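You operate a simulated robot arm through the tools that you are given. There is no shell and no other tool. Be economical: measure what you need, move in short steps, check, and stop when the job is done.

You are at the controls of a simulated two-armed robot. One attempt, no reset.

JOB
Take the cap off the yellow tube and lay it down on the top of the yellow table. Take the medium bearing from the top of the brown table and leave it on the top of the grey table. Take the blue bearing that says "29" from the top of the long table and put it on the bottom shelf of the orange rack. Put the empty core in the inside of the bags tray. Put the green jar on the third shelf from the bottom of the tall rack. Fetch the white ring and set it on the top of the white shelf. Put the yellow roll on the top of the tiled table away on the top of the white shelf. Shut the blue flap. The order is free. Set down upright: green jar.

The check looks at the end state, three seconds after you hand in, the way a careful person would. Anything else that was tipped, shoved, dropped, spilled or broken makes it a failure. Lids that push on must go on centred and level and be pressed home; caps that screw on are set level and turned clockwise until they are tight.

ROBOT AND FRAMES
Two 7-joint arms with two-finger grippers on one trunk, on a base that drives. Base frame: it is fixed to the floor where the robot stands at the start and does not move with it; the origin is under the middle of the robot, x ahead of it, y to its left, z up. Units: cm, degrees, N and s.
The left shoulder is at the start at [7.8, 15.1, 91.3], the right one opposite. With the tool pointing down near the work surface each hand reaches from about 10 to 78 cm from the robot's upright axis, wherever it stands, measured 20 degrees to its own side. Places, roughly: blue bearing [-550, -50, 75]; blue flap [-570, -320, 100]; bottom shelf of the orange rack [-180, 50, 40]; empty core (6x7x4 cm) [-550, -120, 80]; green jar [-550, -150, 75]; inside of the BAGS tray (23x19 cm) [-384, -352, 90]; medium bearing (6x6x2 cm) [-160, -70, 80]; third shelf of the tall rack [-560, 250, 110]; top of the grey table [-380, 0, 90]; top of the white shelf (156x20 cm) [-404, 250, 96]; white ring [-550, 0, 75]; yellow roll (4x4x3 cm) [-760, 50, 80]; yellow tube (6x6x10 cm) [80, 10, 80]. Payload 2.54 kg a hand.
Tool frame (each hand has its own): the origin (TCP) lies between the finger pads and is the grasp point; the fingertips stand 3 cm ahead of it; z points along the fingers, y is the line along which they close. The gripper opens to 11.6 cm. The gripper's body begins 9.5 cm behind the TCP.
Orientation is told as [roll, pitch, yaw] about the base's x, y, z axes, in that order, counted from this pose: with the fingers straight down and closing along the base's y, the tool's x points along the base's -x, its y along +y and its z along -z.

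CONTROLS
- The arms move only by the tool send_rows. It takes "left_steps", "right_steps" or both (then of equal length, played together; a hand with none holds still); each is a list of rows, each an object (a shift or turn left out is 0, a gripper value left out holds the last) with "angular": the turn, a rotation vector about the base's x, y, z in degrees, a list of three; "delta_pos": the shift along the base's x, y, z in cm, a list of three; "claw": the finger opening in cm, from 0 to 11.6. In form: [{"angular": [ax, ay, az], "delta_pos": [dx, dy, dz], "claw": claw}, ...]. A call has 1 to 10 rows; each row is the pose to reach, as a shift and turn from the pose commanded when the call began. Rows are played at 5 a second. More than 5 cm and 8.6 degrees between two rows, or a gripper value outside its range, and nothing of the call is played. A pose out of reach is approached as far as the arm can. The call stops where the force on the tool passes 40 N (or 10 N more than at its start, if that is more) or the arm is blocked; 0.2 s more then pass. The fingers move at their own pace (about 7.2 cm/s each) and stop on an object; they squeeze with about 43 N. The grip force told is the motor's: it shows also when the fingers shut on nothing. Time passes only in rows, and 0.2 s behind the last, so rows that repeat a pose let the fingers close. It gives the time, the measured TCP pose, the force on the tool (base axes), the opening and the grip force at its end, in the units of the frame above (readings bear some noise), with the torque about the TCP (base axes, N m) and any sound that the robot's microphone picked up.
- Cameras (640 x 400 px; columns grow to the right, rows downward): "scene" is now at [15.65, 1.81, 108.38]; the picture's right is [0.21, -0.98, 0.00], its down [-0.04, -0.01, -1.00] and it looks along [0.98, 0.21, -0.04] (base axes); focal length 214 px, centre (320, 200). "left" rides on the left gripper at [6.9, 1.5, -12.2] in its tool frame; the picture's right is [-0.22, 0.98, 0.00], its down [-0.83, -0.18, -0.53] and it looks along [-0.52, -0.12, 0.85] (tool axes); focal length 251 px, centre (320, 200). "right" rides on the right gripper at [6.9, -1.5, -12.2] in its tool frame; the picture's right is [0.21, 0.98, 0.00], its down [-0.83, 0.18, -0.53] and it looks along [-0.52, 0.11, 0.85] (tool axes); focal length 251 px, centre (320, 200). There is no depth. A picture from a camera that has moved, and an enlarged one, comes with that camera's place and axes in the base frame and with its lens.
- capture(camera): a new picture of that camera. No time passes.
- lift_body(by): slides the trunk up (or, below 0, down) by that many cm; the arms and the scene camera ride with it, the base frame stays. It gives what a move gives, with no picture.
- drive_base(legs): drives the robot by 1 to 6 legs, each [ahead, left, turn to the left] in cm, cm and degrees, along the robot's own axes; the way and the turn of a leg run together, so that a leg with both is an arc; at most 150 cm and 180 degrees a leg. The arms and the cameras ride along, it lands a little off, and it stops where it bumps. It gives what a move gives.
- pan_tilt(pan, tilt): turns the head with the scene camera to pan (to the left, within 80 degrees either way) and tilt (down, from -29 to 69), counted from straight ahead of the robot. It gives what a move gives.
- inspect(camera, box): a new picture of the part [left, top, right, bottom] of that camera's present view, enlarged. No time passes.
- finish_job(): hands the job in; it is judged then, once.

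Go step by step. Nothing tells you exact positions but the pictures and the camera data: compare them with the known pose of the tool, close in by small moves and look again before you grip or let go. The budget is 207 turns and 190 pictures, counting those below and the enlarged ones. Unless the task says otherwise, let go and move clear before handing in.

The tools are called after "Request:" as name(argument=value, ...) on one line, values as JSON. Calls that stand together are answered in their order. send_rows: Moves the arms, as the interface text tells. Its arguments: {"type":"object","properties":{"left_steps":{"type":"array"},"right_steps":{"type":"array"}},"required":[]} The other tools are called the same way: lift_body (by) slides the trunk up or down; drive_base (legs) drives the base; pan_tilt (pan, tilt) turns the head that bears the scene camera; capture (camera) takes a picture; inspect (camera, box) takes an enlarged picture of a part of a camera's view; finish_job () hands the job in.

At the start:

```text
time_s: 0.0
left_tcp_pos: [41.41, 24.79, 109.81]
left_ee_rot: [0.0, 0.0, 0.1]
left_ft_force: [-0.2, -0.1, 0.1]
left_wrist_torque: [0.04, 0.03, -0.03]
left_finger_gap: 11.62
left_gripper_force: 0.0
right_tcp_pos: [38.49, -13.5, 113.78]
right_ee_rot: [0.0, 0.0, 0.0]
right_ft_force: [-0.5, 0.2, -1.0]
right_wrist_torque: [0.02, 0.02, 0.01]
right_finger_gap: 11.58
right_gripper_force: 0.0
trunk travel left (down, up): [-15.0, 13.9]
robot x, y, heading: [-0.1, -0.09, -0.0]
head pan, tilt: [12.0, 2.3]
```

scene: 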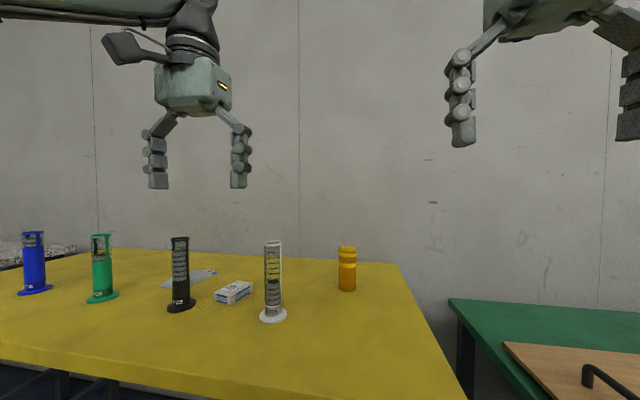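
right: 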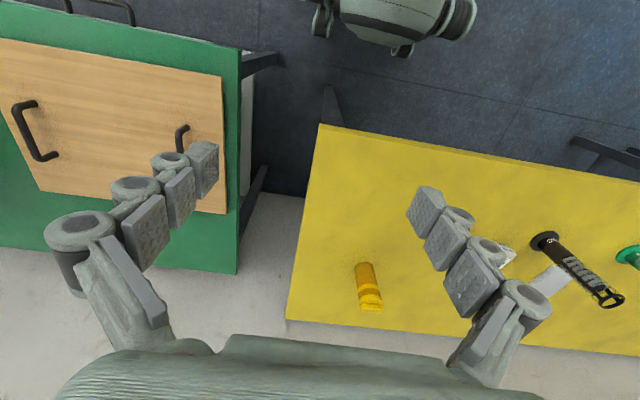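
left: 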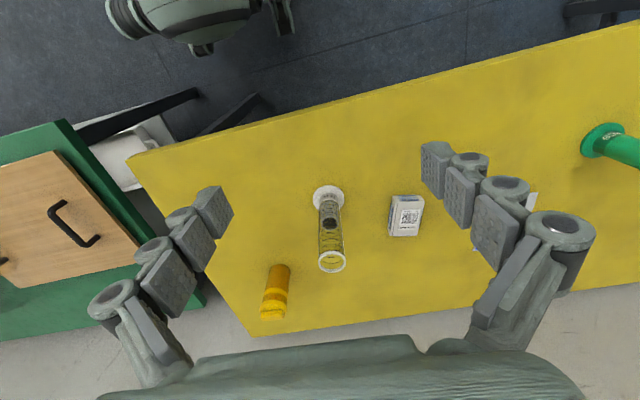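

I see the yellow tube at the right end of the yellow table, roughly at [80, 7, 85]. I'll look closer at it before moving.

Request:
inspect(camera="scene", box=[300, 220, 400, 300])

Request:
inspect(camera="left", box=[230, 230, 350, 330])

```text
5.00 times, centred on (350, 260) of scene
camera zoom: at [15.65, 1.81, 108.38], right [0.21, -0.98, 0.0], down [-0.04, -0.01, -1.0], along [0.98, 0.21, -0.04], focal length 1072 px, centre (170, -100)
```

zoom: 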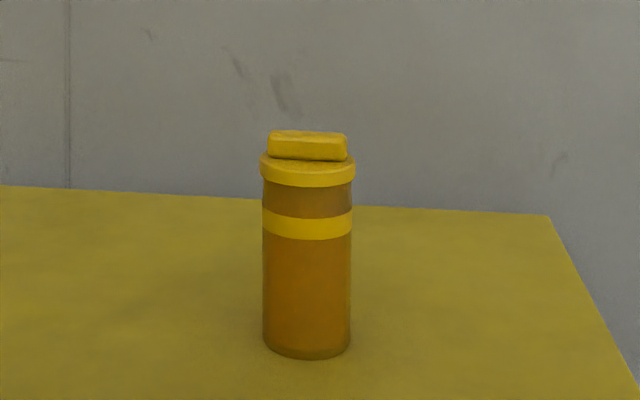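

```text
4.00 times, centred on (290, 280) of left
camera zoom: at [34.32, 26.2, 121.98], right [0.21, 0.98, 0.0], down [0.83, -0.18, 0.53], along [0.52, -0.11, -0.85], focal length 1006 px, centre (440, -120)
```

zoom: 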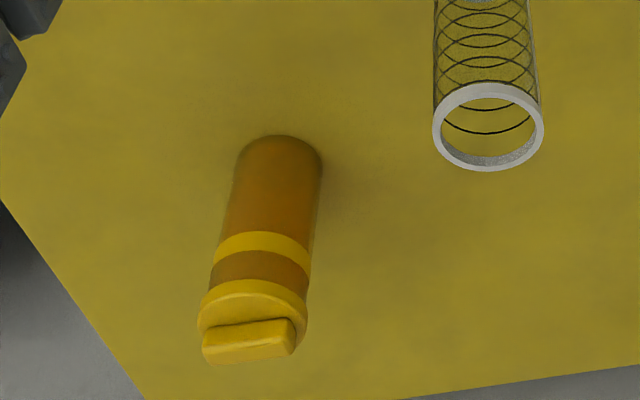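

Cap disc triangulates to about [78, 7, 90], with its grip bar along y and the table top at about 80. I'll drive a little closer and tilt the head, so that the right hand can hold the body and the left can work the cap.

Request:
drive_base(legs=[[10, 0, 0]])

Request:
pan_tilt(pan=5, tilt=28)

Request:
send_rows(right_steps=[{"angular": [0, -8, 0], "delta_pos": [0, 2, 0]}, {"angular": [0, -16, 0], "delta_pos": [0, 4, 0]}, {"angular": [0, -24, 0], "delta_pos": [0, 6, -2]}, {"angular": [0, -32, 0], "delta_pos": [0, 8, -6]}, {"angular": [0, -40, 0], "delta_pos": [0, 11, -10]}, {"angular": [0, -45, 0], "delta_pos": [0, 14, -14]}, {"angular": [0, -45, 0], "delta_pos": [0, 17, -17]}, {"angular": [0, -45, 0], "delta_pos": [0, 20, -20], "claw": 11}, {"angular": [0, -45, 0], "delta_pos": [0, 20.5, -22]}])

Request:
capture(camera="scene")

Request:
capture(camera="right")

```text
time_s: 1.1
left_tcp_pos: [51.2, 24.84, 109.82]
left_ee_rot: [0.0, 0.0, 0.1]
left_ft_force: [-0.3, -0.4, -0.2]
left_wrist_torque: [-0.01, 0.01, 0.02]
left_finger_gap: 11.61
left_gripper_force: 0.1
right_tcp_pos: [48.27, -13.38, 113.65]
right_ee_rot: [0.0, 0.1, 0.0]
right_ft_force: [0.6, -0.1, 0.7]
right_wrist_torque: [0.02, 0.03, -0.01]
right_finger_gap: 11.61
right_gripper_force: 0.1
trunk travel left (down, up): [-15.0, 13.9]
robot x, y, heading: [9.96, 0.09, 0.1]
head pan, tilt: [12.0, 2.3]
```

```text
time_s: 2.0
left_tcp_pos: [51.24, 24.79, 109.7]
left_ee_rot: [0.0, 0.0, 0.1]
left_ft_force: [0.0, 0.5, 0.8]
left_wrist_torque: [0.03, 0.03, 0.0]
left_finger_gap: 11.62
left_gripper_force: 0.0
right_tcp_pos: [48.39, -13.54, 113.78]
right_ee_rot: [0.0, 0.0, 0.0]
right_ft_force: [-0.8, 0.5, 0.1]
right_wrist_torque: [0.02, -0.04, -0.01]
right_finger_gap: 11.62
right_gripper_force: 0.1
trunk travel left (down, up): [-15.0, 13.9]
robot x, y, heading: [9.73, 0.09, -0.0]
head pan, tilt: [5.0, 28.0]
```

```text
time_s: 3.7
left_tcp_pos: [51.22, 24.6, 109.82]
left_ee_rot: [0.1, 0.0, 0.0]
left_ft_force: [0.1, -0.2, 0.0]
left_wrist_torque: [0.05, -0.03, -0.01]
left_finger_gap: 11.6
left_gripper_force: 0.0
right_tcp_pos: [52.08, 3.46, 100.23]
right_ee_rot: [9.8, -41.7, -14.6]
right_ft_force: [-0.1, -0.4, 0.0]
right_wrist_torque: [0.04, 0.04, 0.0]
right_finger_gap: 11.02
right_gripper_force: 0.0
trunk travel left (down, up): [-15.0, 13.9]
robot x, y, heading: [9.72, -0.25, 0.1]
head pan, tilt: [5.0, 28.0]
stopped in row 8 (right hand): the arm was blocked; the commanded pose is now the measured one
```

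```text
184 pictures are left
camera scene: at [25.13, 1.61, 102.9], right [0.2, -0.98, 0.0], down [-0.58, -0.12, -0.8], along [0.79, 0.16, -0.59], focal length 214 px, centre (320, 200)
```

scene: 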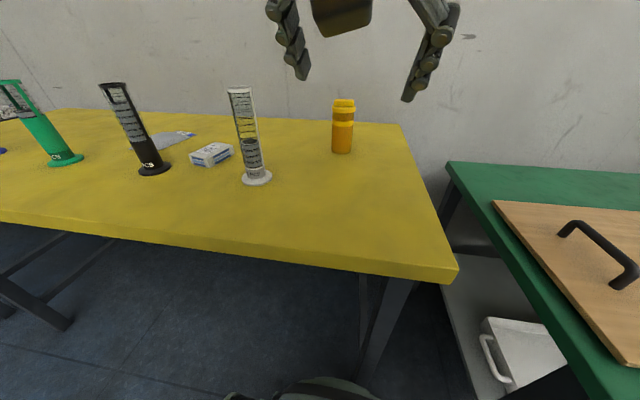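

```text
183 pictures are left
camera right: at [38.67, 3.15, 104.38], right [-0.02, 1.0, -0.02], down [0.26, 0.02, 0.97], along [0.97, 0.01, -0.26], focal length 251 px, centre (320, 200)
```

right: 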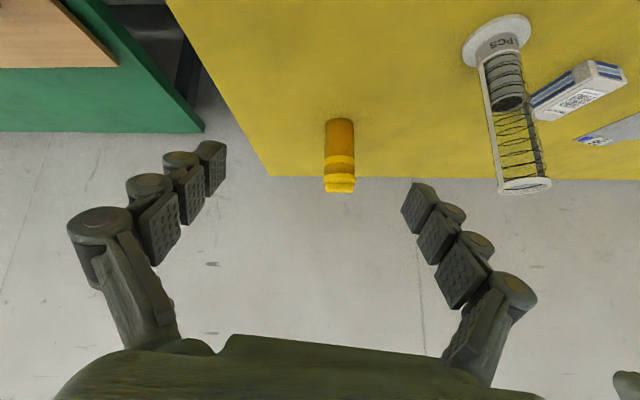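

The right arm hit a limit close in, so I'll extend it forward and correct its tilt. I'll also raise the trunk so both arms stay clear of the graduated cylinder at about [61, 22].

Request:
lift_body(by=10)

Request:
send_rows(right_steps=[{"angular": [-3, -1, 3], "delta_pos": [4, 0, -1]}, {"angular": [-5, -2, 6], "delta_pos": [8, 1, -3]}, {"angular": [-7.3, -3.3, 8.1], "delta_pos": [11, 2, -6]}, {"angular": [-7.3, -3.3, 8.1], "delta_pos": [11, 3, -9]}])

Request:
capture(camera="scene")

```text
time_s: 5.0
left_tcp_pos: [51.16, 24.8, 119.79]
left_ee_rot: [-0.1, 0.0, 0.2]
left_ft_force: [0.0, -0.4, -0.3]
left_wrist_torque: [0.02, 0.0, -0.01]
left_finger_gap: 11.58
left_gripper_force: 0.1
right_tcp_pos: [52.24, 3.6, 109.93]
right_ee_rot: [9.2, -41.8, -14.5]
right_ft_force: [0.4, 0.5, -0.6]
right_wrist_torque: [-0.01, -0.01, 0.01]
right_finger_gap: 11.0
right_gripper_force: 0.1
trunk travel left (down, up): [-25.0, 3.9]
robot x, y, heading: [10.06, 0.09, 0.3]
head pan, tilt: [5.0, 28.0]
```

```text
time_s: 6.0
left_tcp_pos: [51.27, 24.83, 119.8]
left_ee_rot: [-0.1, 0.0, 0.1]
left_ft_force: [0.4, 0.4, 0.3]
left_wrist_torque: [-0.02, 0.01, 0.0]
left_finger_gap: 11.59
left_gripper_force: 0.1
right_tcp_pos: [62.76, 6.96, 100.63]
right_ee_rot: [-1.6, -46.2, 2.3]
right_ft_force: [0.1, -0.3, -0.7]
right_wrist_torque: [-0.02, -0.01, 0.01]
right_finger_gap: 10.98
right_gripper_force: 0.1
trunk travel left (down, up): [-25.0, 3.9]
robot x, y, heading: [9.8, 0.16, 0.0]
head pan, tilt: [5.0, 28.0]
```

```text
182 pictures are left
camera scene: at [25.7, 0.75, 114.22], right [0.09, -1.0, 0.0], down [-0.47, -0.04, -0.88], along [0.88, 0.08, -0.47], focal length 214 px, centre (320, 200)
```

scene: 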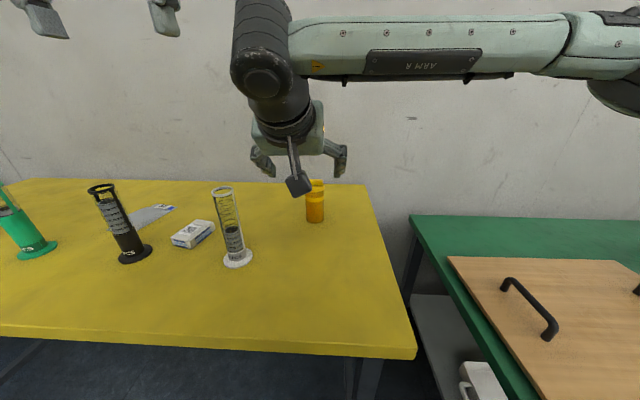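

Right arm is tilted 45° as intended and its forearm stays high. I lower it in front of the tube and check.

Request:
send_rows(right_steps=[{"angular": [1.2, 1, -2], "delta_pos": [1, 0, -4]}, {"angular": [1.2, 1, -2], "delta_pos": [1.5, 0, -8]}, {"angular": [1.2, 1, -2], "delta_pos": [2, 0, -12]}, {"angular": [1.2, 1, -2], "delta_pos": [3, 0, -15.8]}])

Request:
capture(camera="scene")

Request:
capture(camera="right")

```text
time_s: 7.0
left_tcp_pos: [51.22, 24.79, 119.85]
left_ee_rot: [-0.1, 0.0, 0.1]
left_ft_force: [-0.3, 0.3, 0.2]
left_wrist_torque: [-0.03, 0.04, 0.02]
left_finger_gap: 11.61
left_gripper_force: 0.1
right_tcp_pos: [65.79, 6.69, 84.81]
right_ee_rot: [0.1, -45.2, -1.1]
right_ft_force: [0.0, 0.6, 0.9]
right_wrist_torque: [-0.01, 0.02, 0.0]
right_finger_gap: 11.0
right_gripper_force: 0.1
trunk travel left (down, up): [-25.0, 3.9]
robot x, y, heading: [9.89, 0.03, -0.1]
head pan, tilt: [5.0, 28.0]
```

```text
181 pictures are left
camera scene: at [25.72, 0.73, 114.22], right [0.09, -1.0, 0.0], down [-0.47, -0.04, -0.88], along [0.88, 0.08, -0.47], focal length 214 px, centre (320, 200)
```

scene: 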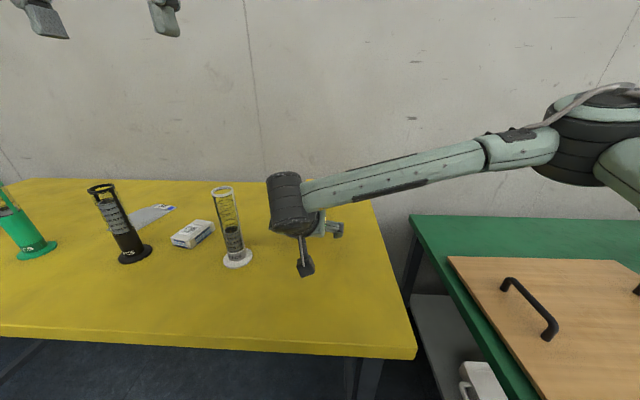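

```text
180 pictures are left
camera right: at [52.15, 5.24, 88.52], right [-0.14, 0.98, -0.15], down [0.21, 0.18, 0.96], along [0.97, 0.1, -0.23], focal length 251 px, centre (320, 200)
```

right: 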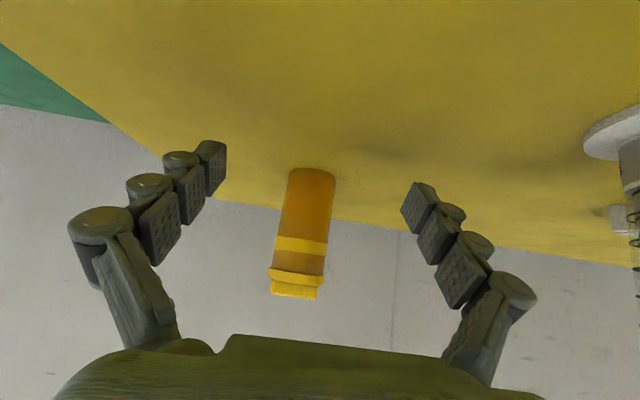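

Tube confirmed at y≈6.85, centred between the fingers. I advance around it and close.

Request:
send_rows(right_steps=[{"delta_pos": [4, 0.1, -0.2]}, {"delta_pos": [8, 0.15, -0.4]}, {"delta_pos": [12, 0.15, -0.5]}, {"delta_pos": [12, 0.15, -0.5], "claw": 5}, {"delta_pos": [12, 0.15, -0.5], "claw": 3}, {"delta_pos": [12, 0.15, -0.5], "claw": 3}, {"delta_pos": [12, 0.15, -0.5], "claw": 3}])

Request:
capture(camera="right")

Request:
capture(camera="scene")

```text
time_s: 8.6
left_tcp_pos: [51.1, 24.74, 119.79]
left_ee_rot: [0.0, 0.0, 0.0]
left_ft_force: [-0.4, -0.1, 0.6]
left_wrist_torque: [0.01, 0.01, 0.01]
left_finger_gap: 11.6
left_gripper_force: 0.1
right_tcp_pos: [77.79, 7.05, 84.14]
right_ee_rot: [0.2, -45.2, -1.1]
right_ft_force: [-0.5, 0.3, 0.3]
right_wrist_torque: [0.0, 0.03, -0.02]
right_finger_gap: 5.0
right_gripper_force: 43.4
trunk travel left (down, up): [-25.0, 3.9]
robot x, y, heading: [9.96, -0.3, -0.2]
head pan, tilt: [5.0, 28.0]
```

```text
179 pictures are left
camera right: at [64.26, 5.59, 87.9], right [-0.14, 0.98, -0.15], down [0.21, 0.18, 0.96], along [0.97, 0.1, -0.23], focal length 251 px, centre (320, 200)
```

right: 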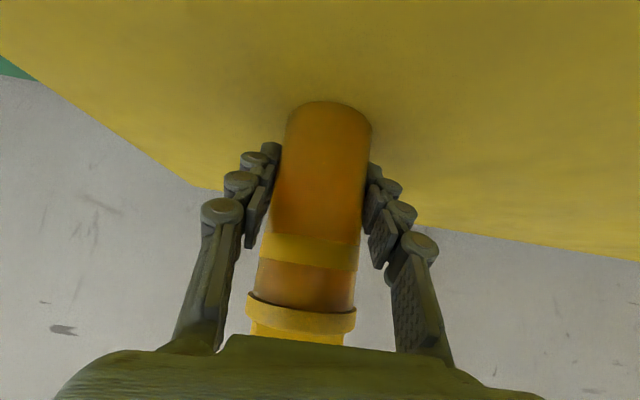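

```text
178 pictures are left
camera scene: at [25.69, 0.73, 114.22], right [0.09, -1.0, 0.0], down [-0.47, -0.04, -0.88], along [0.88, 0.08, -0.47], focal length 214 px, centre (320, 200)
```

scene: 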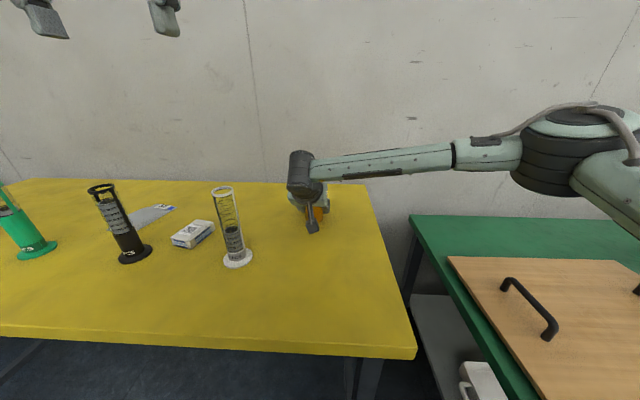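

Body is gripped firmly (gap 5.0). Now the left hand comes over the cap with its yaw turned so the fingers close along x across the bar.

Request:
send_rows(left_steps=[{"angular": [0, 0, -8.5], "delta_pos": [3, 0, 0]}, {"angular": [0, 0, -17], "delta_pos": [6, -1, 0]}, {"angular": [0, 0, -25.5], "delta_pos": [9, -2, 0]}, {"angular": [0, 0, -34], "delta_pos": [12, -4, 0]}, {"angular": [0, 0, -42.5], "delta_pos": [15, -6, 0]}, {"angular": [0, 0, -51], "delta_pos": [18, -8, 0]}, {"angular": [0, 0, -59.5], "delta_pos": [21, -10, 0]}, {"angular": [0, 0, -68], "delta_pos": [24, -13, 0]}, {"angular": [0, 0, -76.5], "delta_pos": [26.5, -15.5, -2]}, {"angular": [0, 0, -85], "delta_pos": [26.8, -17.8, -5], "claw": 5}])

Request:
capture(camera="left")

Request:
capture(camera="scene")

```text
time_s: 10.8
left_tcp_pos: [46.93, 8.86, 106.34]
left_ee_rot: [0.6, -0.4, -82.2]
left_ft_force: [0.1, -0.6, 0.0]
left_wrist_torque: [0.0, 0.0, 0.01]
left_finger_gap: 6.39
left_gripper_force: 2.4
left hand out of reach, approached as far as the arm can: row 3, 4, 5, 6, 7, 8, 9, 10
right_tcp_pos: [77.82, 7.05, 84.15]
right_ee_rot: [0.2, -45.3, -1.1]
right_ft_force: [0.4, -0.7, 0.1]
right_wrist_torque: [0.0, 0.0, -0.03]
right_finger_gap: 4.95
right_gripper_force: 43.0
trunk travel left (down, up): [-25.0, 3.9]
robot x, y, heading: [9.81, -0.43, 0.1]
head pan, tilt: [5.0, 28.0]
```

```text
177 pictures are left
camera left: at [47.26, 15.95, 118.45], right [1.0, -0.08, 0.01], down [-0.07, -0.84, 0.54], along [-0.03, -0.54, -0.84], focal length 251 px, centre (320, 200)
```

left: 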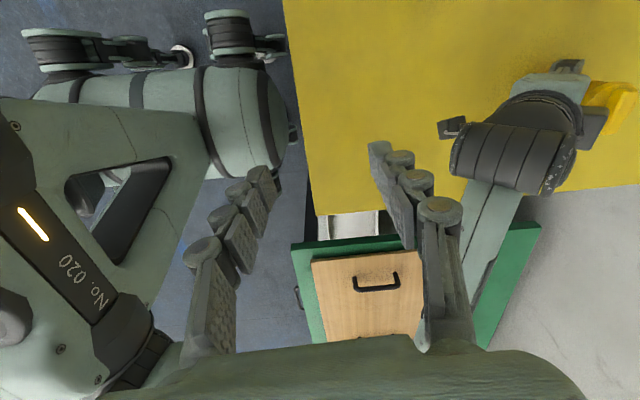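

```text
176 pictures are left
camera scene: at [25.68, 0.73, 114.22], right [0.09, -1.0, 0.0], down [-0.47, -0.04, -0.88], along [0.88, 0.08, -0.47], focal length 214 px, centre (320, 200)
```

scene: 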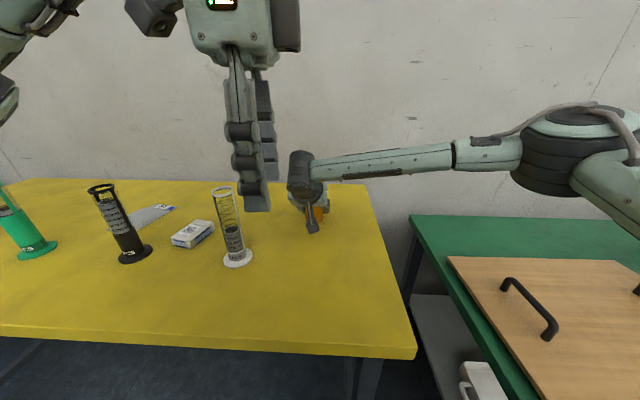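

The left arm couldn't hold yaw −85° at that reach. I'll swing it back out left, rotate the other way, and approach lower from the left side.

Request:
send_rows(left_steps=[{"angular": [0, 0, 8.5], "delta_pos": [0, 4, 2], "claw": 11}, {"angular": [0, 0, 17], "delta_pos": [0, 8, 4]}, {"angular": [0, 0, 25.5], "delta_pos": [0, 12, 6]}, {"angular": [0, 0, 34], "delta_pos": [2, 15, 8]}, {"angular": [0, 0, 42.5], "delta_pos": [6, 15, 8]}, {"angular": [0, 0, 51], "delta_pos": [10, 15, 8]}, {"angular": [0, 0, 59.5], "delta_pos": [14, 15, 8]}, {"angular": [0, 0, 68], "delta_pos": [18, 15, 8]}, {"angular": [0, 0, 76.5], "delta_pos": [22, 15, 7]}, {"angular": [0, 0, 82], "delta_pos": [26, 15, 6]}])

Request:
send_rows(left_steps=[{"angular": [0, 0, 8.5], "delta_pos": [1, 0, -1]}, {"angular": [0, 0, 17], "delta_pos": [2, 0, -2]}, {"angular": [0, 0, 25.5], "delta_pos": [3, 0, -3]}, {"angular": [0, 0, 34], "delta_pos": [4, 0, -4]}, {"angular": [0, 0, 42.5], "delta_pos": [5, 0, -5]}, {"angular": [0, 0, 51], "delta_pos": [5, 0, -5]}, {"angular": [0, 0, 59.5], "delta_pos": [5, 0, -5]}, {"angular": [0, 0, 68], "delta_pos": [5, 0, -5]}, {"angular": [0, 0, 76.5], "delta_pos": [5, 0, -5]}, {"angular": [0, 0, 85], "delta_pos": [5, 0, -5]}])

Request:
capture(camera="scene")

```text
time_s: 13.0
left_tcp_pos: [69.71, 25.54, 110.9]
left_ee_rot: [0.5, -0.5, 0.0]
left_ft_force: [-0.6, -0.3, -0.5]
left_wrist_torque: [-0.02, 0.02, 0.01]
left_finger_gap: 10.98
left_gripper_force: 0.1
left hand out of reach, approached as far as the arm can: row 4, 9, 10
right_tcp_pos: [77.84, 7.03, 84.22]
right_ee_rot: [0.2, -45.3, -1.1]
right_ft_force: [0.1, 0.5, -0.9]
right_wrist_torque: [0.01, -0.02, 0.01]
right_finger_gap: 4.98
right_gripper_force: 43.0
trunk travel left (down, up): [-25.0, 3.9]
robot x, y, heading: [9.93, -0.06, -0.1]
head pan, tilt: [5.0, 28.0]
```

```text
time_s: 15.2
left_tcp_pos: [72.91, 26.29, 105.19]
left_ee_rot: [0.4, -0.3, 85.0]
left_ft_force: [-0.5, -0.2, 0.2]
left_wrist_torque: [-0.01, 0.01, -0.02]
left_finger_gap: 11.01
left_gripper_force: 0.0
left hand out of reach, approached as far as the arm can: row 2, 3, 4, 5, 6, 7, 8, 9, 10
right_tcp_pos: [77.72, 7.15, 84.26]
right_ee_rot: [0.2, -45.3, -1.1]
right_ft_force: [0.9, -0.3, 0.0]
right_wrist_torque: [-0.04, -0.03, -0.02]
right_finger_gap: 4.97
right_gripper_force: 42.6
trunk travel left (down, up): [-25.0, 3.9]
robot x, y, heading: [9.68, 0.35, -0.1]
head pan, tilt: [5.0, 28.0]
```

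```text
175 pictures are left
camera scene: at [25.69, 0.73, 114.22], right [0.09, -1.0, 0.0], down [-0.47, -0.04, -0.88], along [0.88, 0.08, -0.47], focal length 214 px, centre (320, 200)
```

scene: 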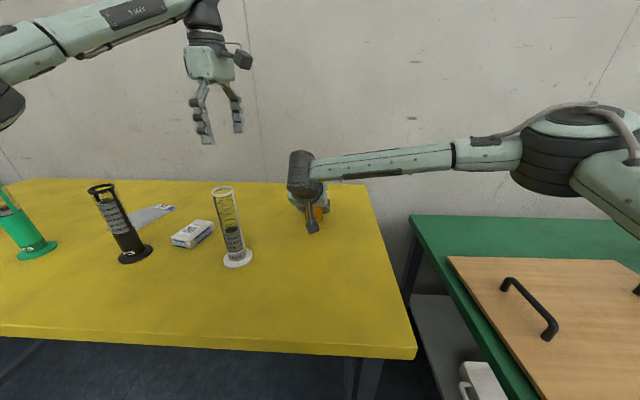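

Yaw +85° works. I'll lower and re-measure before moving over the cap.

Request:
send_rows(left_steps=[{"delta_pos": [0, -3, -3]}, {"delta_pos": [0, -6, -6]}, {"delta_pos": [0, -9, -8]}, {"delta_pos": [0, -11, -8], "claw": 5}, {"delta_pos": [0, -11, -8]}])

Request:
capture(camera="left")

```text
time_s: 16.4
left_tcp_pos: [70.64, 17.37, 96.58]
left_ee_rot: [0.4, -0.3, 84.9]
left_ft_force: [0.6, -0.3, -0.5]
left_wrist_torque: [0.02, 0.0, 0.02]
left_finger_gap: 4.97
left_gripper_force: 0.0
left hand out of reach, approached as far as the arm can: row 2, 3, 4, 5
right_tcp_pos: [77.85, 7.07, 84.16]
right_ee_rot: [0.2, -45.1, -1.1]
right_ft_force: [0.3, 0.0, 0.2]
right_wrist_torque: [-0.01, -0.01, -0.02]
right_finger_gap: 4.96
right_gripper_force: 42.9
trunk travel left (down, up): [-25.0, 3.9]
robot x, y, heading: [9.97, 0.19, -0.3]
head pan, tilt: [5.0, 28.0]
```

```text
174 pictures are left
camera left: at [68.48, 10.51, 108.73], right [-0.95, 0.3, 0.01], down [0.26, 0.8, 0.54], along [0.15, 0.51, -0.84], focal length 251 px, centre (320, 200)
```

left: 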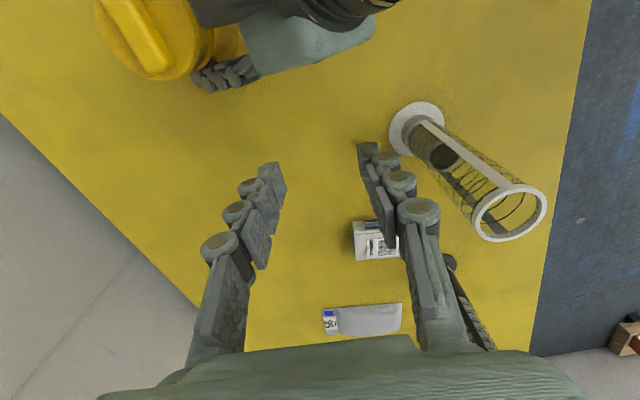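

The left arm reports its reach limit at x≈70; I'll look at its posture to see whether it is truly stretched.

Request:
pan_tilt(pan=35, tilt=10)

Request:
capture(camera="scene")

```text
time_s: 17.4
left_tcp_pos: [70.5, 17.49, 96.72]
left_ee_rot: [0.5, -0.3, 85.0]
left_ft_force: [-0.4, 0.0, -0.5]
left_wrist_torque: [-0.02, 0.01, -0.02]
left_finger_gap: 4.98
left_gripper_force: 0.1
right_tcp_pos: [77.77, 7.1, 84.14]
right_ee_rot: [0.2, -45.2, -1.1]
right_ft_force: [-0.4, 0.4, -0.2]
right_wrist_torque: [-0.01, 0.0, 0.0]
right_finger_gap: 4.97
right_gripper_force: 43.2
trunk travel left (down, up): [-25.0, 3.9]
robot x, y, heading: [9.65, -0.0, -0.0]
head pan, tilt: [35.0, 10.0]
```

```text
173 pictures are left
camera scene: at [24.23, 5.26, 117.13], right [0.57, -0.82, 0.0], down [-0.14, -0.1, -0.98], along [0.81, 0.56, -0.17], focal length 214 px, centre (320, 200)
```

scene: 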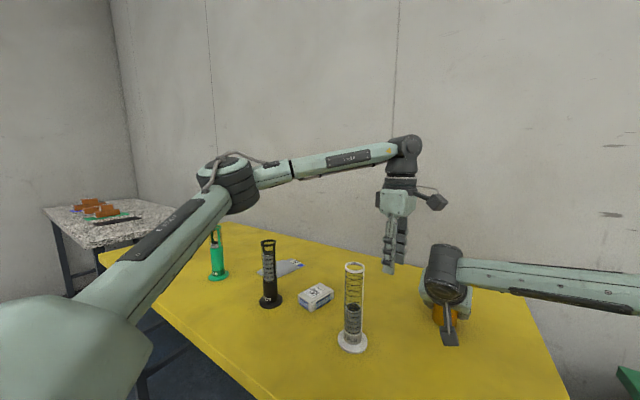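

The elbow is well bent, so it is a wrist limit at yaw 85° rather than reach. I'll turn back toward yaw 0 and grip the cap by its rim instead; first the rotation, then read the pose.

Request:
send_rows(left_steps=[{"angular": [0, 0, -8.5], "delta_pos": [0, 0, 1]}, {"angular": [0, 0, -17], "delta_pos": [0, 0, 2]}, {"angular": [0, 0, -25.5], "delta_pos": [0, 0, 3]}, {"angular": [0, 0, -34], "delta_pos": [0, 0, 3]}, {"angular": [0, 0, -42.5], "delta_pos": [0, 0, 3]}, {"angular": [0, 0, -51], "delta_pos": [0, 0, 3]}, {"angular": [0, 0, -59.5], "delta_pos": [0, 0, 3]}, {"angular": [0, 0, -68], "delta_pos": [0, 0, 3]}, {"angular": [0, 0, -76.5], "delta_pos": [0, 0, 3]}, {"angular": [0, 0, -85], "delta_pos": [0, 0, 3], "claw": 8.5}])

```text
time_s: 19.6
left_tcp_pos: [69.97, 18.39, 101.19]
left_ee_rot: [0.5, -0.3, 3.2]
left_ft_force: [-0.5, 0.1, 0.0]
left_wrist_torque: [-0.04, -0.04, -0.01]
left_finger_gap: 8.51
left_gripper_force: 0.5
left hand out of reach, approached as far as the arm can: row 2, 3, 4, 5, 6, 7, 8, 9, 10
right_tcp_pos: [77.7, 6.98, 84.18]
right_ee_rot: [0.1, -45.1, -1.1]
right_ft_force: [0.7, 0.3, 0.3]
right_wrist_torque: [-0.01, 0.04, -0.03]
right_finger_gap: 4.97
right_gripper_force: 43.0
trunk travel left (down, up): [-25.0, 3.9]
robot x, y, heading: [10.02, -0.21, 0.0]
head pan, tilt: [35.0, 10.0]
```

Even at yaw 0 the left arm can't get that far in. Instead I'll back the left hand off and bring the held tube nearer in mid-air with the right hand; it will go back to the same spot afterwards.

Request:
send_rows(left_steps=[{"delta_pos": [-3, 3, 3]}, {"delta_pos": [-6, 6, 6]}, {"delta_pos": [-9, 9, 9]}, {"delta_pos": [-12, 12, 12]}, {"delta_pos": [-16, 13, 14]}, {"delta_pos": [-18, 13, 15]}])

Request:
send_rows(right_steps=[{"delta_pos": [0, 0, 2]}, {"delta_pos": [0, 0, 5]}, {"delta_pos": [-3, 0, 8]}, {"delta_pos": [-6, 0, 11]}, {"delta_pos": [-9, 0, 13]}, {"delta_pos": [-12, 0, 15]}, {"delta_pos": [-15, 0, 16]}, {"delta_pos": [-16, 0, 16]}])

Request:
pan_tilt(pan=15, tilt=15)

Request:
capture(camera="scene")

```text
refused: row 1 steps farther than a row can; nothing moved
```

```text
time_s: 21.4
left_tcp_pos: [69.97, 18.35, 101.12]
left_ee_rot: [0.5, -0.4, 3.3]
left_ft_force: [0.7, 0.4, -0.3]
left_wrist_torque: [0.0, 0.03, 0.02]
left_finger_gap: 8.51
left_gripper_force: 0.1
right_tcp_pos: [61.7, 6.99, 100.28]
right_ee_rot: [0.1, -45.2, -1.0]
right_ft_force: [-0.2, 0.3, -0.8]
right_wrist_torque: [-0.02, 0.0, -0.02]
right_finger_gap: 4.95
right_gripper_force: 43.1
trunk travel left (down, up): [-25.0, 3.9]
robot x, y, heading: [9.71, 0.33, -0.1]
head pan, tilt: [35.0, 10.0]
```

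```text
time_s: 22.2
left_tcp_pos: [70.05, 18.33, 101.08]
left_ee_rot: [0.5, -0.3, 3.3]
left_ft_force: [-0.8, 0.4, -1.3]
left_wrist_torque: [0.0, 0.0, -0.01]
left_finger_gap: 8.52
left_gripper_force: 0.1
right_tcp_pos: [61.79, 7.01, 100.39]
right_ee_rot: [0.2, -45.2, -1.0]
right_ft_force: [-0.1, 0.0, -0.2]
right_wrist_torque: [0.01, 0.02, 0.01]
right_finger_gap: 4.96
right_gripper_force: 42.9
trunk travel left (down, up): [-25.0, 3.9]
robot x, y, heading: [9.93, 0.18, 0.0]
head pan, tilt: [15.0, 15.0]
```

```text
172 pictures are left
camera scene: at [25.62, 2.36, 116.33], right [0.26, -0.97, 0.0], down [-0.25, -0.07, -0.97], along [0.93, 0.25, -0.26], focal length 214 px, centre (320, 200)
```

scene: 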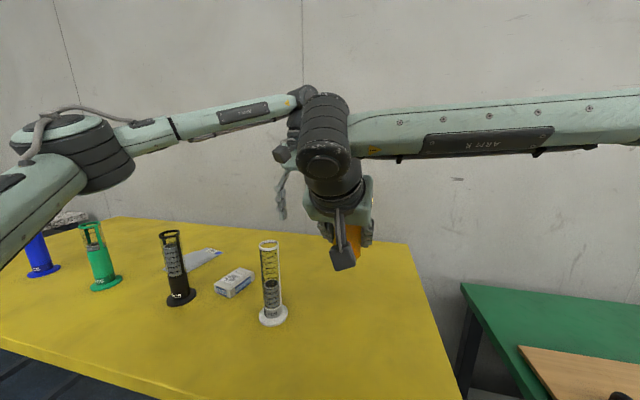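

The tube is up at [61.7, 7, 100]. Now the left hand rises, turns back to yaw ~90° and comes over it.

Request:
send_rows(left_steps=[{"angular": [0, 0, 8.5], "delta_pos": [0, 1, 4]}, {"angular": [0, 0, 17], "delta_pos": [0, 2, 8]}, {"angular": [0, 0, 25.5], "delta_pos": [-2, 3, 12]}, {"angular": [0, 0, 34], "delta_pos": [-4, 4, 15]}, {"angular": [0, 0, 42.5], "delta_pos": [-6, 4, 17]}, {"angular": [0, 0, 51], "delta_pos": [-8, 4, 18]}, {"angular": [0, 0, 59.5], "delta_pos": [-10, 4, 18]}, {"angular": [0, 0, 68], "delta_pos": [-12, 4, 18]}, {"angular": [0, 0, 76.5], "delta_pos": [-14, 4, 18]}, {"angular": [0, 0, 85], "delta_pos": [-16, 4, 18], "claw": 5}])

Request:
capture(camera="left")

```text
time_s: 24.4
left_tcp_pos: [53.76, 22.52, 119.23]
left_ee_rot: [0.5, -0.5, 88.4]
left_ft_force: [-0.6, -0.8, -0.2]
left_wrist_torque: [-0.02, -0.01, 0.01]
left_finger_gap: 4.95
left_gripper_force: 0.0
left hand out of reach, approached as far as the arm can: row 1, 2, 3, 4, 5, 6, 7
right_tcp_pos: [61.74, 6.85, 100.36]
right_ee_rot: [0.2, -45.2, -1.1]
right_ft_force: [0.6, 0.1, -0.2]
right_wrist_torque: [-0.01, -0.01, 0.03]
right_finger_gap: 4.95
right_gripper_force: 42.6
trunk travel left (down, up): [-25.0, 3.9]
robot x, y, heading: [9.57, 0.15, -0.2]
head pan, tilt: [15.0, 15.0]
```

```text
171 pictures are left
camera left: at [52.1, 15.51, 131.34], right [-0.97, 0.24, 0.01], down [0.21, 0.82, 0.54], along [0.12, 0.52, -0.84], focal length 251 px, centre (320, 200)
```

left: 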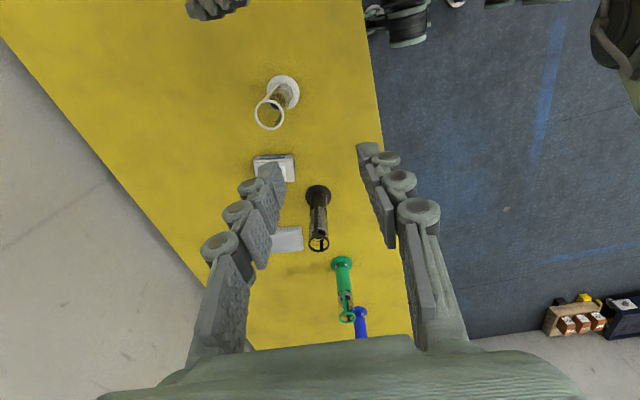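

Now the left hand goes to x≈63 first, then across above the cap.

Request:
send_rows(left_steps=[{"delta_pos": [4.5, 0, 0]}, {"delta_pos": [9, 0, 0]}, {"delta_pos": [9.2, -4, 0]}, {"delta_pos": [9.2, -8, -1]}, {"delta_pos": [9.2, -12, -2]}, {"delta_pos": [9.2, -15.5, -3]}])

Request:
capture(camera="left")

Request:
capture(camera="scene")

```text
time_s: 25.8
left_tcp_pos: [58.31, 14.53, 112.91]
left_ee_rot: [0.5, -0.4, 88.2]
left_ft_force: [0.0, -0.4, 0.3]
left_wrist_torque: [0.01, 0.02, -0.02]
left_finger_gap: 5.01
left_gripper_force: 0.0
left hand out of reach, approached as far as the arm can: row 2, 3, 4, 5, 6
right_tcp_pos: [61.66, 6.95, 100.29]
right_ee_rot: [0.3, -45.2, -1.0]
right_ft_force: [0.3, 0.5, -0.7]
right_wrist_torque: [-0.01, -0.02, 0.0]
right_finger_gap: 4.97
right_gripper_force: 42.9
trunk travel left (down, up): [-25.0, 3.9]
robot x, y, heading: [9.89, -0.06, 0.0]
head pan, tilt: [15.0, 15.0]
```

```text
170 pictures are left
camera left: at [56.65, 7.55, 125.0], right [-0.97, 0.24, 0.01], down [0.21, 0.82, 0.54], along [0.12, 0.52, -0.84], focal length 251 px, centre (320, 200)
```

left: 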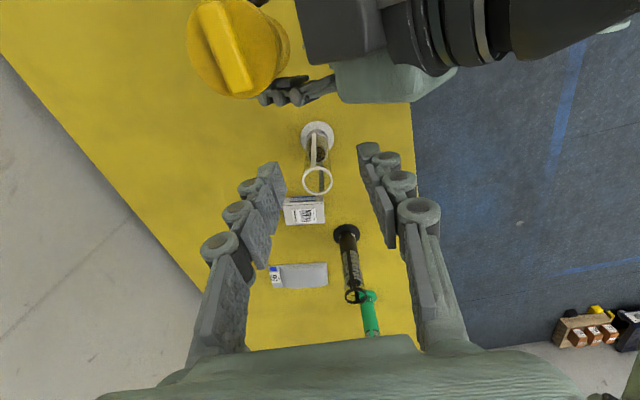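

```text
169 pictures are left
camera scene: at [25.63, 2.34, 116.33], right [0.26, -0.97, 0.0], down [-0.25, -0.07, -0.97], along [0.93, 0.25, -0.26], focal length 214 px, centre (320, 200)
```

scene: 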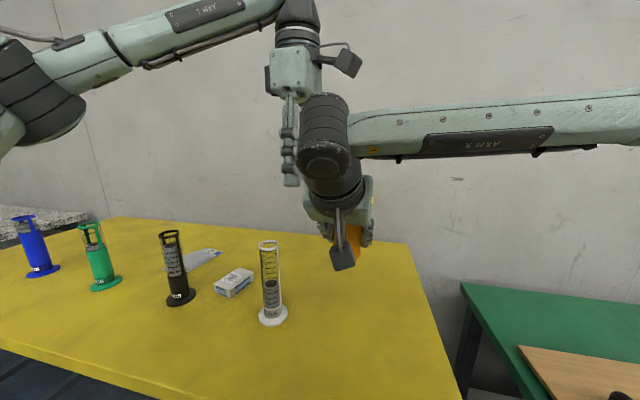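

The limit is height-dependent, so I'll lower the held tube (base ~4 cm above the table), then bring the left hand down over it.

Request:
send_rows(right_steps=[{"delta_pos": [0, 0, -4]}, {"delta_pos": [0, 0, -8]}, {"delta_pos": [0, 0, -12]}])

Request:
send_rows(left_steps=[{"delta_pos": [2, -2, -2]}, {"delta_pos": [3, -4, -5]}, {"delta_pos": [3.5, -6, -8]}, {"delta_pos": [3.5, -7.5, -11]}])

Request:
capture(camera="left")

Request:
capture(camera="scene")

```text
time_s: 26.6
left_tcp_pos: [58.33, 14.59, 112.84]
left_ee_rot: [0.5, -0.4, 88.3]
left_ft_force: [0.2, -0.2, 1.7]
left_wrist_torque: [0.01, 0.0, 0.03]
left_finger_gap: 5.0
left_gripper_force: 0.0
right_tcp_pos: [61.6, 7.0, 88.33]
right_ee_rot: [0.2, -45.3, -1.1]
right_ft_force: [0.0, 0.6, -1.0]
right_wrist_torque: [-0.01, 0.05, -0.01]
right_finger_gap: 4.95
right_gripper_force: 42.5
trunk travel left (down, up): [-25.0, 3.9]
robot x, y, heading: [9.64, -0.04, -0.0]
head pan, tilt: [15.0, 15.0]
```

```text
time_s: 27.6
left_tcp_pos: [60.03, 11.07, 103.05]
left_ee_rot: [0.6, -0.3, 88.3]
left_ft_force: [0.9, 0.0, -0.1]
left_wrist_torque: [0.02, -0.01, -0.01]
left_finger_gap: 4.99
left_gripper_force: 0.1
left hand out of reach, approached as far as the arm can: row 1, 2, 3, 4
right_tcp_pos: [61.66, 6.98, 88.39]
right_ee_rot: [0.2, -45.1, -1.1]
right_ft_force: [-1.1, -0.1, 0.1]
right_wrist_torque: [0.01, -0.02, 0.01]
right_finger_gap: 5.0
right_gripper_force: 42.5
trunk travel left (down, up): [-25.0, 3.9]
robot x, y, heading: [9.57, 0.04, -0.1]
head pan, tilt: [15.0, 15.0]
```

```text
168 pictures are left
camera left: at [58.29, 4.18, 115.17], right [-0.97, 0.24, 0.01], down [0.21, 0.82, 0.54], along [0.12, 0.52, -0.84], focal length 251 px, centre (320, 200)
```

left: 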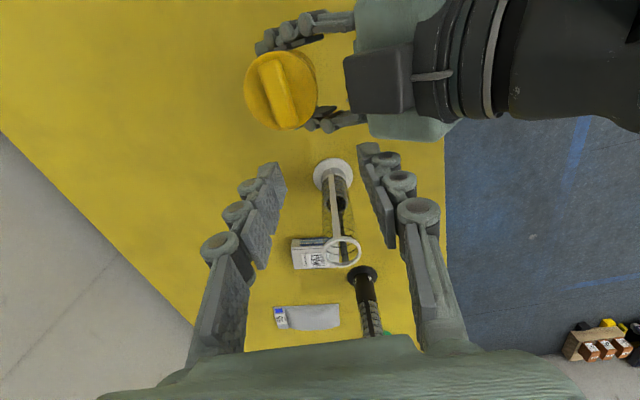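

```text
167 pictures are left
camera scene: at [25.6, 2.36, 116.33], right [0.26, -0.97, 0.0], down [-0.25, -0.07, -0.97], along [0.93, 0.25, -0.26], focal length 214 px, centre (320, 200)
```

scene: 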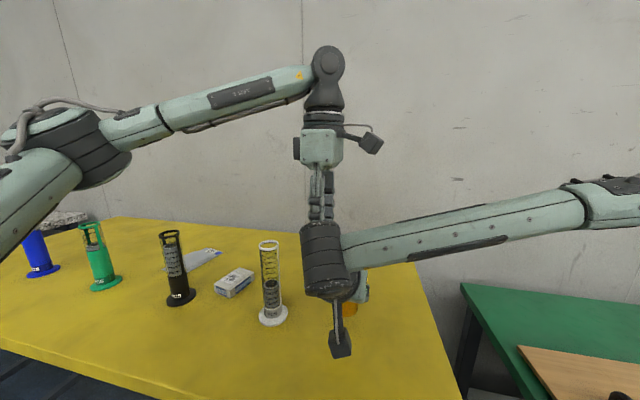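

The left limit eases as things come lower and nearer. I'll move the tube 5 cm nearer, follow with the left hand, and zoom to read the bar angle.

Request:
send_rows(right_steps=[{"delta_pos": [-2.5, 1, 0]}, {"delta_pos": [-5, 2, 0]}], left_steps=[{"delta_pos": [-1.5, -1, 0]}, {"delta_pos": [-3, -2, 0]}])

Request:
capture(camera="left")

Request:
inspect(camera="left", box=[200, 40, 360, 140])

```text
time_s: 28.2
left_tcp_pos: [56.88, 9.43, 103.22]
left_ee_rot: [0.4, -0.2, 88.4]
left_ft_force: [-0.2, -0.3, 0.8]
left_wrist_torque: [0.03, -0.05, 0.03]
left_finger_gap: 5.02
left_gripper_force: 0.0
right_tcp_pos: [56.62, 8.89, 88.38]
right_ee_rot: [0.2, -45.3, -1.1]
right_ft_force: [-0.2, 0.6, -0.7]
right_wrist_torque: [0.04, 0.01, -0.02]
right_finger_gap: 4.95
right_gripper_force: 43.1
trunk travel left (down, up): [-25.0, 3.9]
robot x, y, heading: [9.53, 0.41, -0.1]
head pan, tilt: [15.0, 15.0]
```

```text
166 pictures are left
camera left: at [55.22, 2.48, 115.25], right [-0.97, 0.24, 0.01], down [0.21, 0.82, 0.54], along [0.12, 0.52, -0.84], focal length 251 px, centre (320, 200)
```

left: 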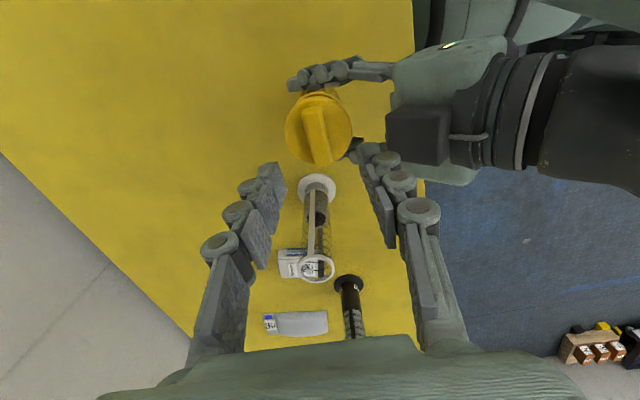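

```text
4.00 times, centred on (280, 90) of left
camera zoom: at [55.22, 2.48, 115.25], right [-0.97, 0.24, 0.01], down [0.21, 0.82, 0.54], along [0.12, 0.52, -0.84], focal length 1006 px, centre (480, 640)
```

zoom: 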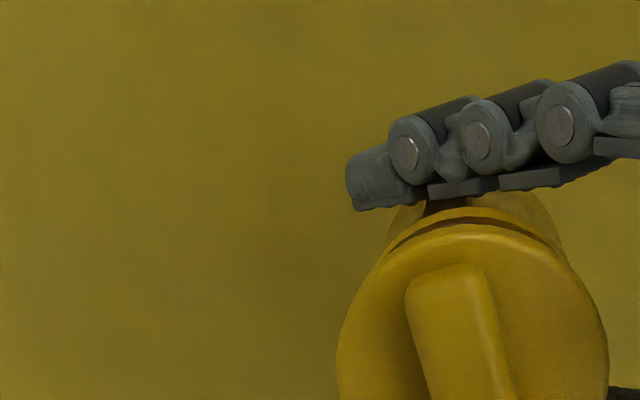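

Both hands are in reach now; the bar lies along y, cap centred at about [56.6, 8.8]. I lower the left fingers astride the bar.

Request:
send_rows(left_steps=[{"delta_pos": [-0.2, -0.6, -3]}, {"delta_pos": [-0.2, -0.6, -4.5]}, {"delta_pos": [-0.2, -0.6, -5.3]}])

Request:
capture(camera="left")

Request:
inspect(camera="scene", box=[250, 160, 410, 260])

```text
time_s: 29.0
left_tcp_pos: [56.77, 8.46, 97.87]
left_ee_rot: [0.5, -0.3, 88.4]
left_ft_force: [2.8, -0.4, 11.9]
left_wrist_torque: [0.0, 0.24, 0.01]
left_finger_gap: 5.0
left_gripper_force: 0.0
right_tcp_pos: [56.53, 8.8, 88.25]
right_ee_rot: [0.0, -45.0, -1.0]
right_ft_force: [-3.6, 1.0, -12.4]
right_wrist_torque: [-0.01, -0.51, -0.04]
right_finger_gap: 4.94
right_gripper_force: 42.8
trunk travel left (down, up): [-25.0, 3.9]
robot x, y, heading: [10.07, 0.15, -0.0]
head pan, tilt: [15.0, 15.0]
```

```text
164 pictures are left
camera left: at [54.97, 1.56, 109.99], right [-0.97, 0.24, 0.01], down [0.21, 0.82, 0.54], along [0.12, 0.52, -0.84], focal length 251 px, centre (320, 200)
```

left: 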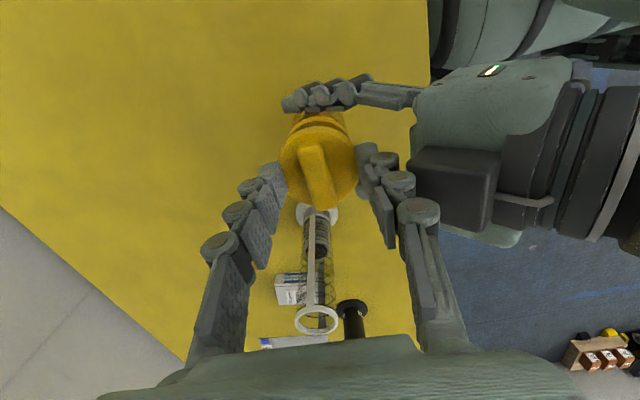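

```text
4.00 times, centred on (330, 210) of scene
camera zoom: at [25.62, 2.35, 116.33], right [0.26, -0.97, 0.0], down [-0.25, -0.07, -0.97], along [0.93, 0.25, -0.26], focal length 858 px, centre (280, 160)
```

zoom: 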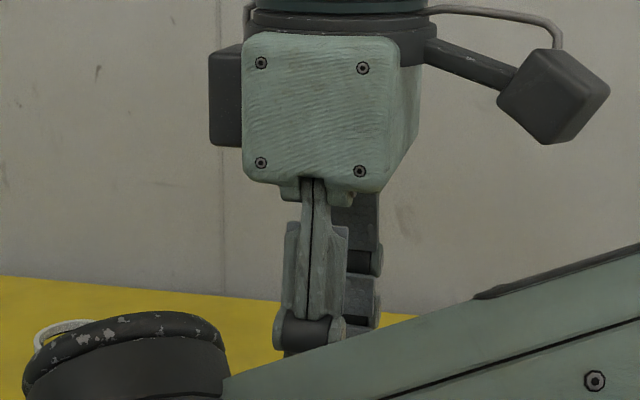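

Fingertips lightly touch the cap disc. I raise 0.3 cm and close on the bar.

Request:
send_rows(left_steps=[{"delta_pos": [-0.1, 0.2, 0.4]}, {"delta_pos": [-0.1, 0.2, 0.4], "claw": 2}, {"delta_pos": [-0.1, 0.2, 0.4], "claw": 0.5}, {"delta_pos": [-0.1, 0.2, 0.4], "claw": 0.5}, {"delta_pos": [-0.1, 0.2, 0.4], "claw": 0.5}])

Request:
capture(camera="left")

```text
time_s: 30.2
left_tcp_pos: [56.5, 8.81, 98.25]
left_ee_rot: [0.6, -0.4, 88.3]
left_ft_force: [0.3, 0.2, 0.5]
left_wrist_torque: [-0.03, -0.02, -0.01]
left_finger_gap: 1.43
left_gripper_force: 40.5
right_tcp_pos: [56.71, 8.78, 88.55]
right_ee_rot: [0.2, -45.3, -1.1]
right_ft_force: [-0.1, 0.3, 0.2]
right_wrist_torque: [-0.04, -0.02, 0.01]
right_finger_gap: 4.95
right_gripper_force: 43.2
trunk travel left (down, up): [-25.0, 3.9]
robot x, y, heading: [9.88, -0.34, 0.1]
head pan, tilt: [15.0, 15.0]
heard: snap
```

```text
162 pictures are left
camera left: at [54.83, 1.82, 110.27], right [-0.97, 0.24, 0.01], down [0.21, 0.82, 0.54], along [0.12, 0.52, -0.84], focal length 251 px, centre (320, 200)
```

left: 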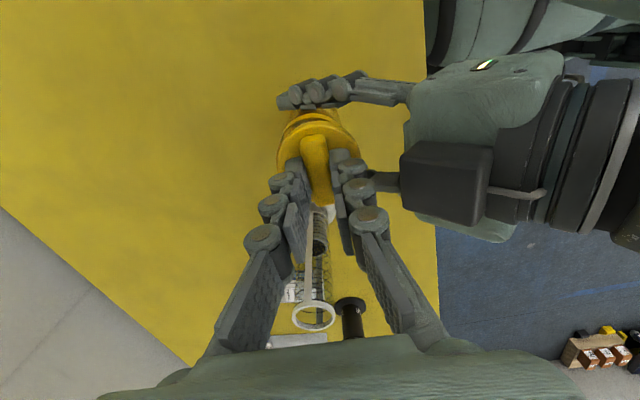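

The bar is gripped (gap 1.43) and a snap was heard. I'll pull straight up gently and read the force.

Request:
send_rows(left_steps=[{"delta_pos": [0, 0, 0.3]}, {"delta_pos": [0, 0, 0.6]}, {"delta_pos": [0, 0, 0.9]}, {"delta_pos": [0, 0, 1.2]}])

Request:
inspect(camera="left", box=[220, 60, 420, 260])

```text
time_s: 31.2
left_tcp_pos: [56.5, 8.87, 99.31]
left_ee_rot: [0.4, -0.4, 88.3]
left_ft_force: [-0.3, -0.1, -0.3]
left_wrist_torque: [0.0, 0.02, 0.0]
left_finger_gap: 1.42
left_gripper_force: 40.5
right_tcp_pos: [56.73, 8.73, 88.46]
right_ee_rot: [0.2, -45.2, -1.1]
right_ft_force: [0.4, 1.2, -0.3]
right_wrist_torque: [0.01, 0.0, 0.01]
right_finger_gap: 4.97
right_gripper_force: 42.5
trunk travel left (down, up): [-25.0, 3.9]
robot x, y, heading: [9.79, 0.03, -0.1]
head pan, tilt: [15.0, 15.0]
```

```text
2.00 times, centred on (320, 160) of left
camera zoom: at [54.91, 1.88, 111.46], right [-0.97, 0.24, 0.01], down [0.21, 0.82, 0.54], along [0.12, 0.52, -0.84], focal length 503 px, centre (320, 280)
```

zoom: 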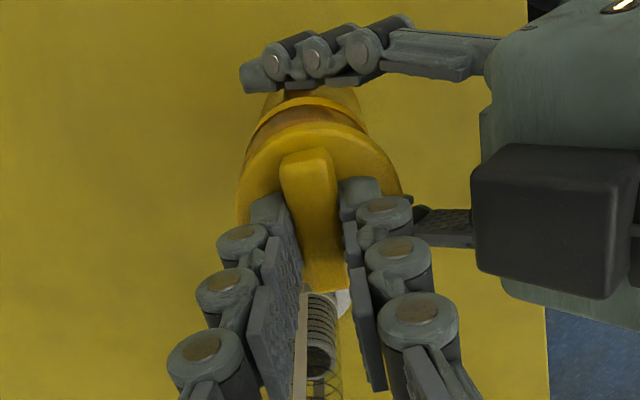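

No resistance: the cap came free. I'll raise further to confirm it is separate from the tube.

Request:
send_rows(left_steps=[{"delta_pos": [0, 0, 2.5]}, {"delta_pos": [0, 0.5, 5]}, {"delta_pos": [0, 2, 7]}])

Request:
capture(camera="left")

Request:
capture(camera="scene")

```text
time_s: 32.0
left_tcp_pos: [56.71, 11.03, 106.53]
left_ee_rot: [0.5, -0.4, 88.3]
left_ft_force: [0.5, 0.6, 0.3]
left_wrist_torque: [0.0, -0.03, -0.01]
left_finger_gap: 1.4
left_gripper_force: 40.6
left hand out of reach, approached as far as the arm can: row 2
right_tcp_pos: [56.65, 8.8, 88.49]
right_ee_rot: [0.2, -45.2, -1.1]
right_ft_force: [0.1, -0.1, 0.2]
right_wrist_torque: [-0.01, -0.01, 0.02]
right_finger_gap: 4.96
right_gripper_force: 42.6
trunk travel left (down, up): [-25.0, 3.9]
robot x, y, heading: [9.75, 0.07, 0.3]
head pan, tilt: [15.0, 15.0]
```

```text
160 pictures are left
camera left: at [54.97, 4.08, 118.54], right [-0.97, 0.24, 0.01], down [0.21, 0.82, 0.54], along [0.12, 0.52, -0.84], focal length 251 px, centre (320, 200)
```

left: 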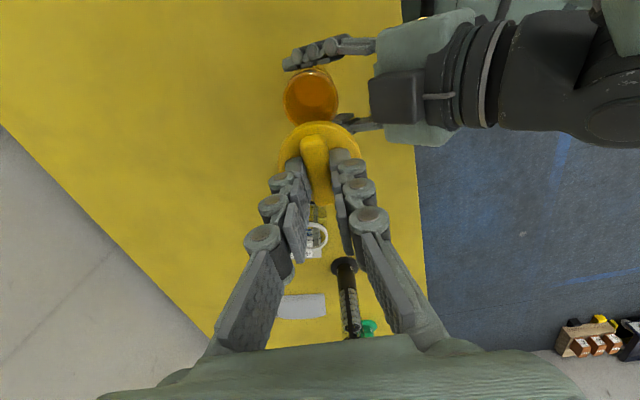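

```text
159 pictures are left
camera scene: at [25.58, 2.36, 116.33], right [0.26, -0.97, 0.0], down [-0.25, -0.07, -0.97], along [0.93, 0.25, -0.26], focal length 214 px, centre (320, 200)
```

scene: 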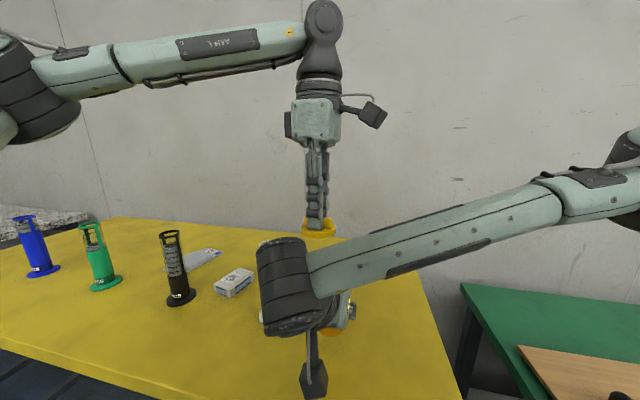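

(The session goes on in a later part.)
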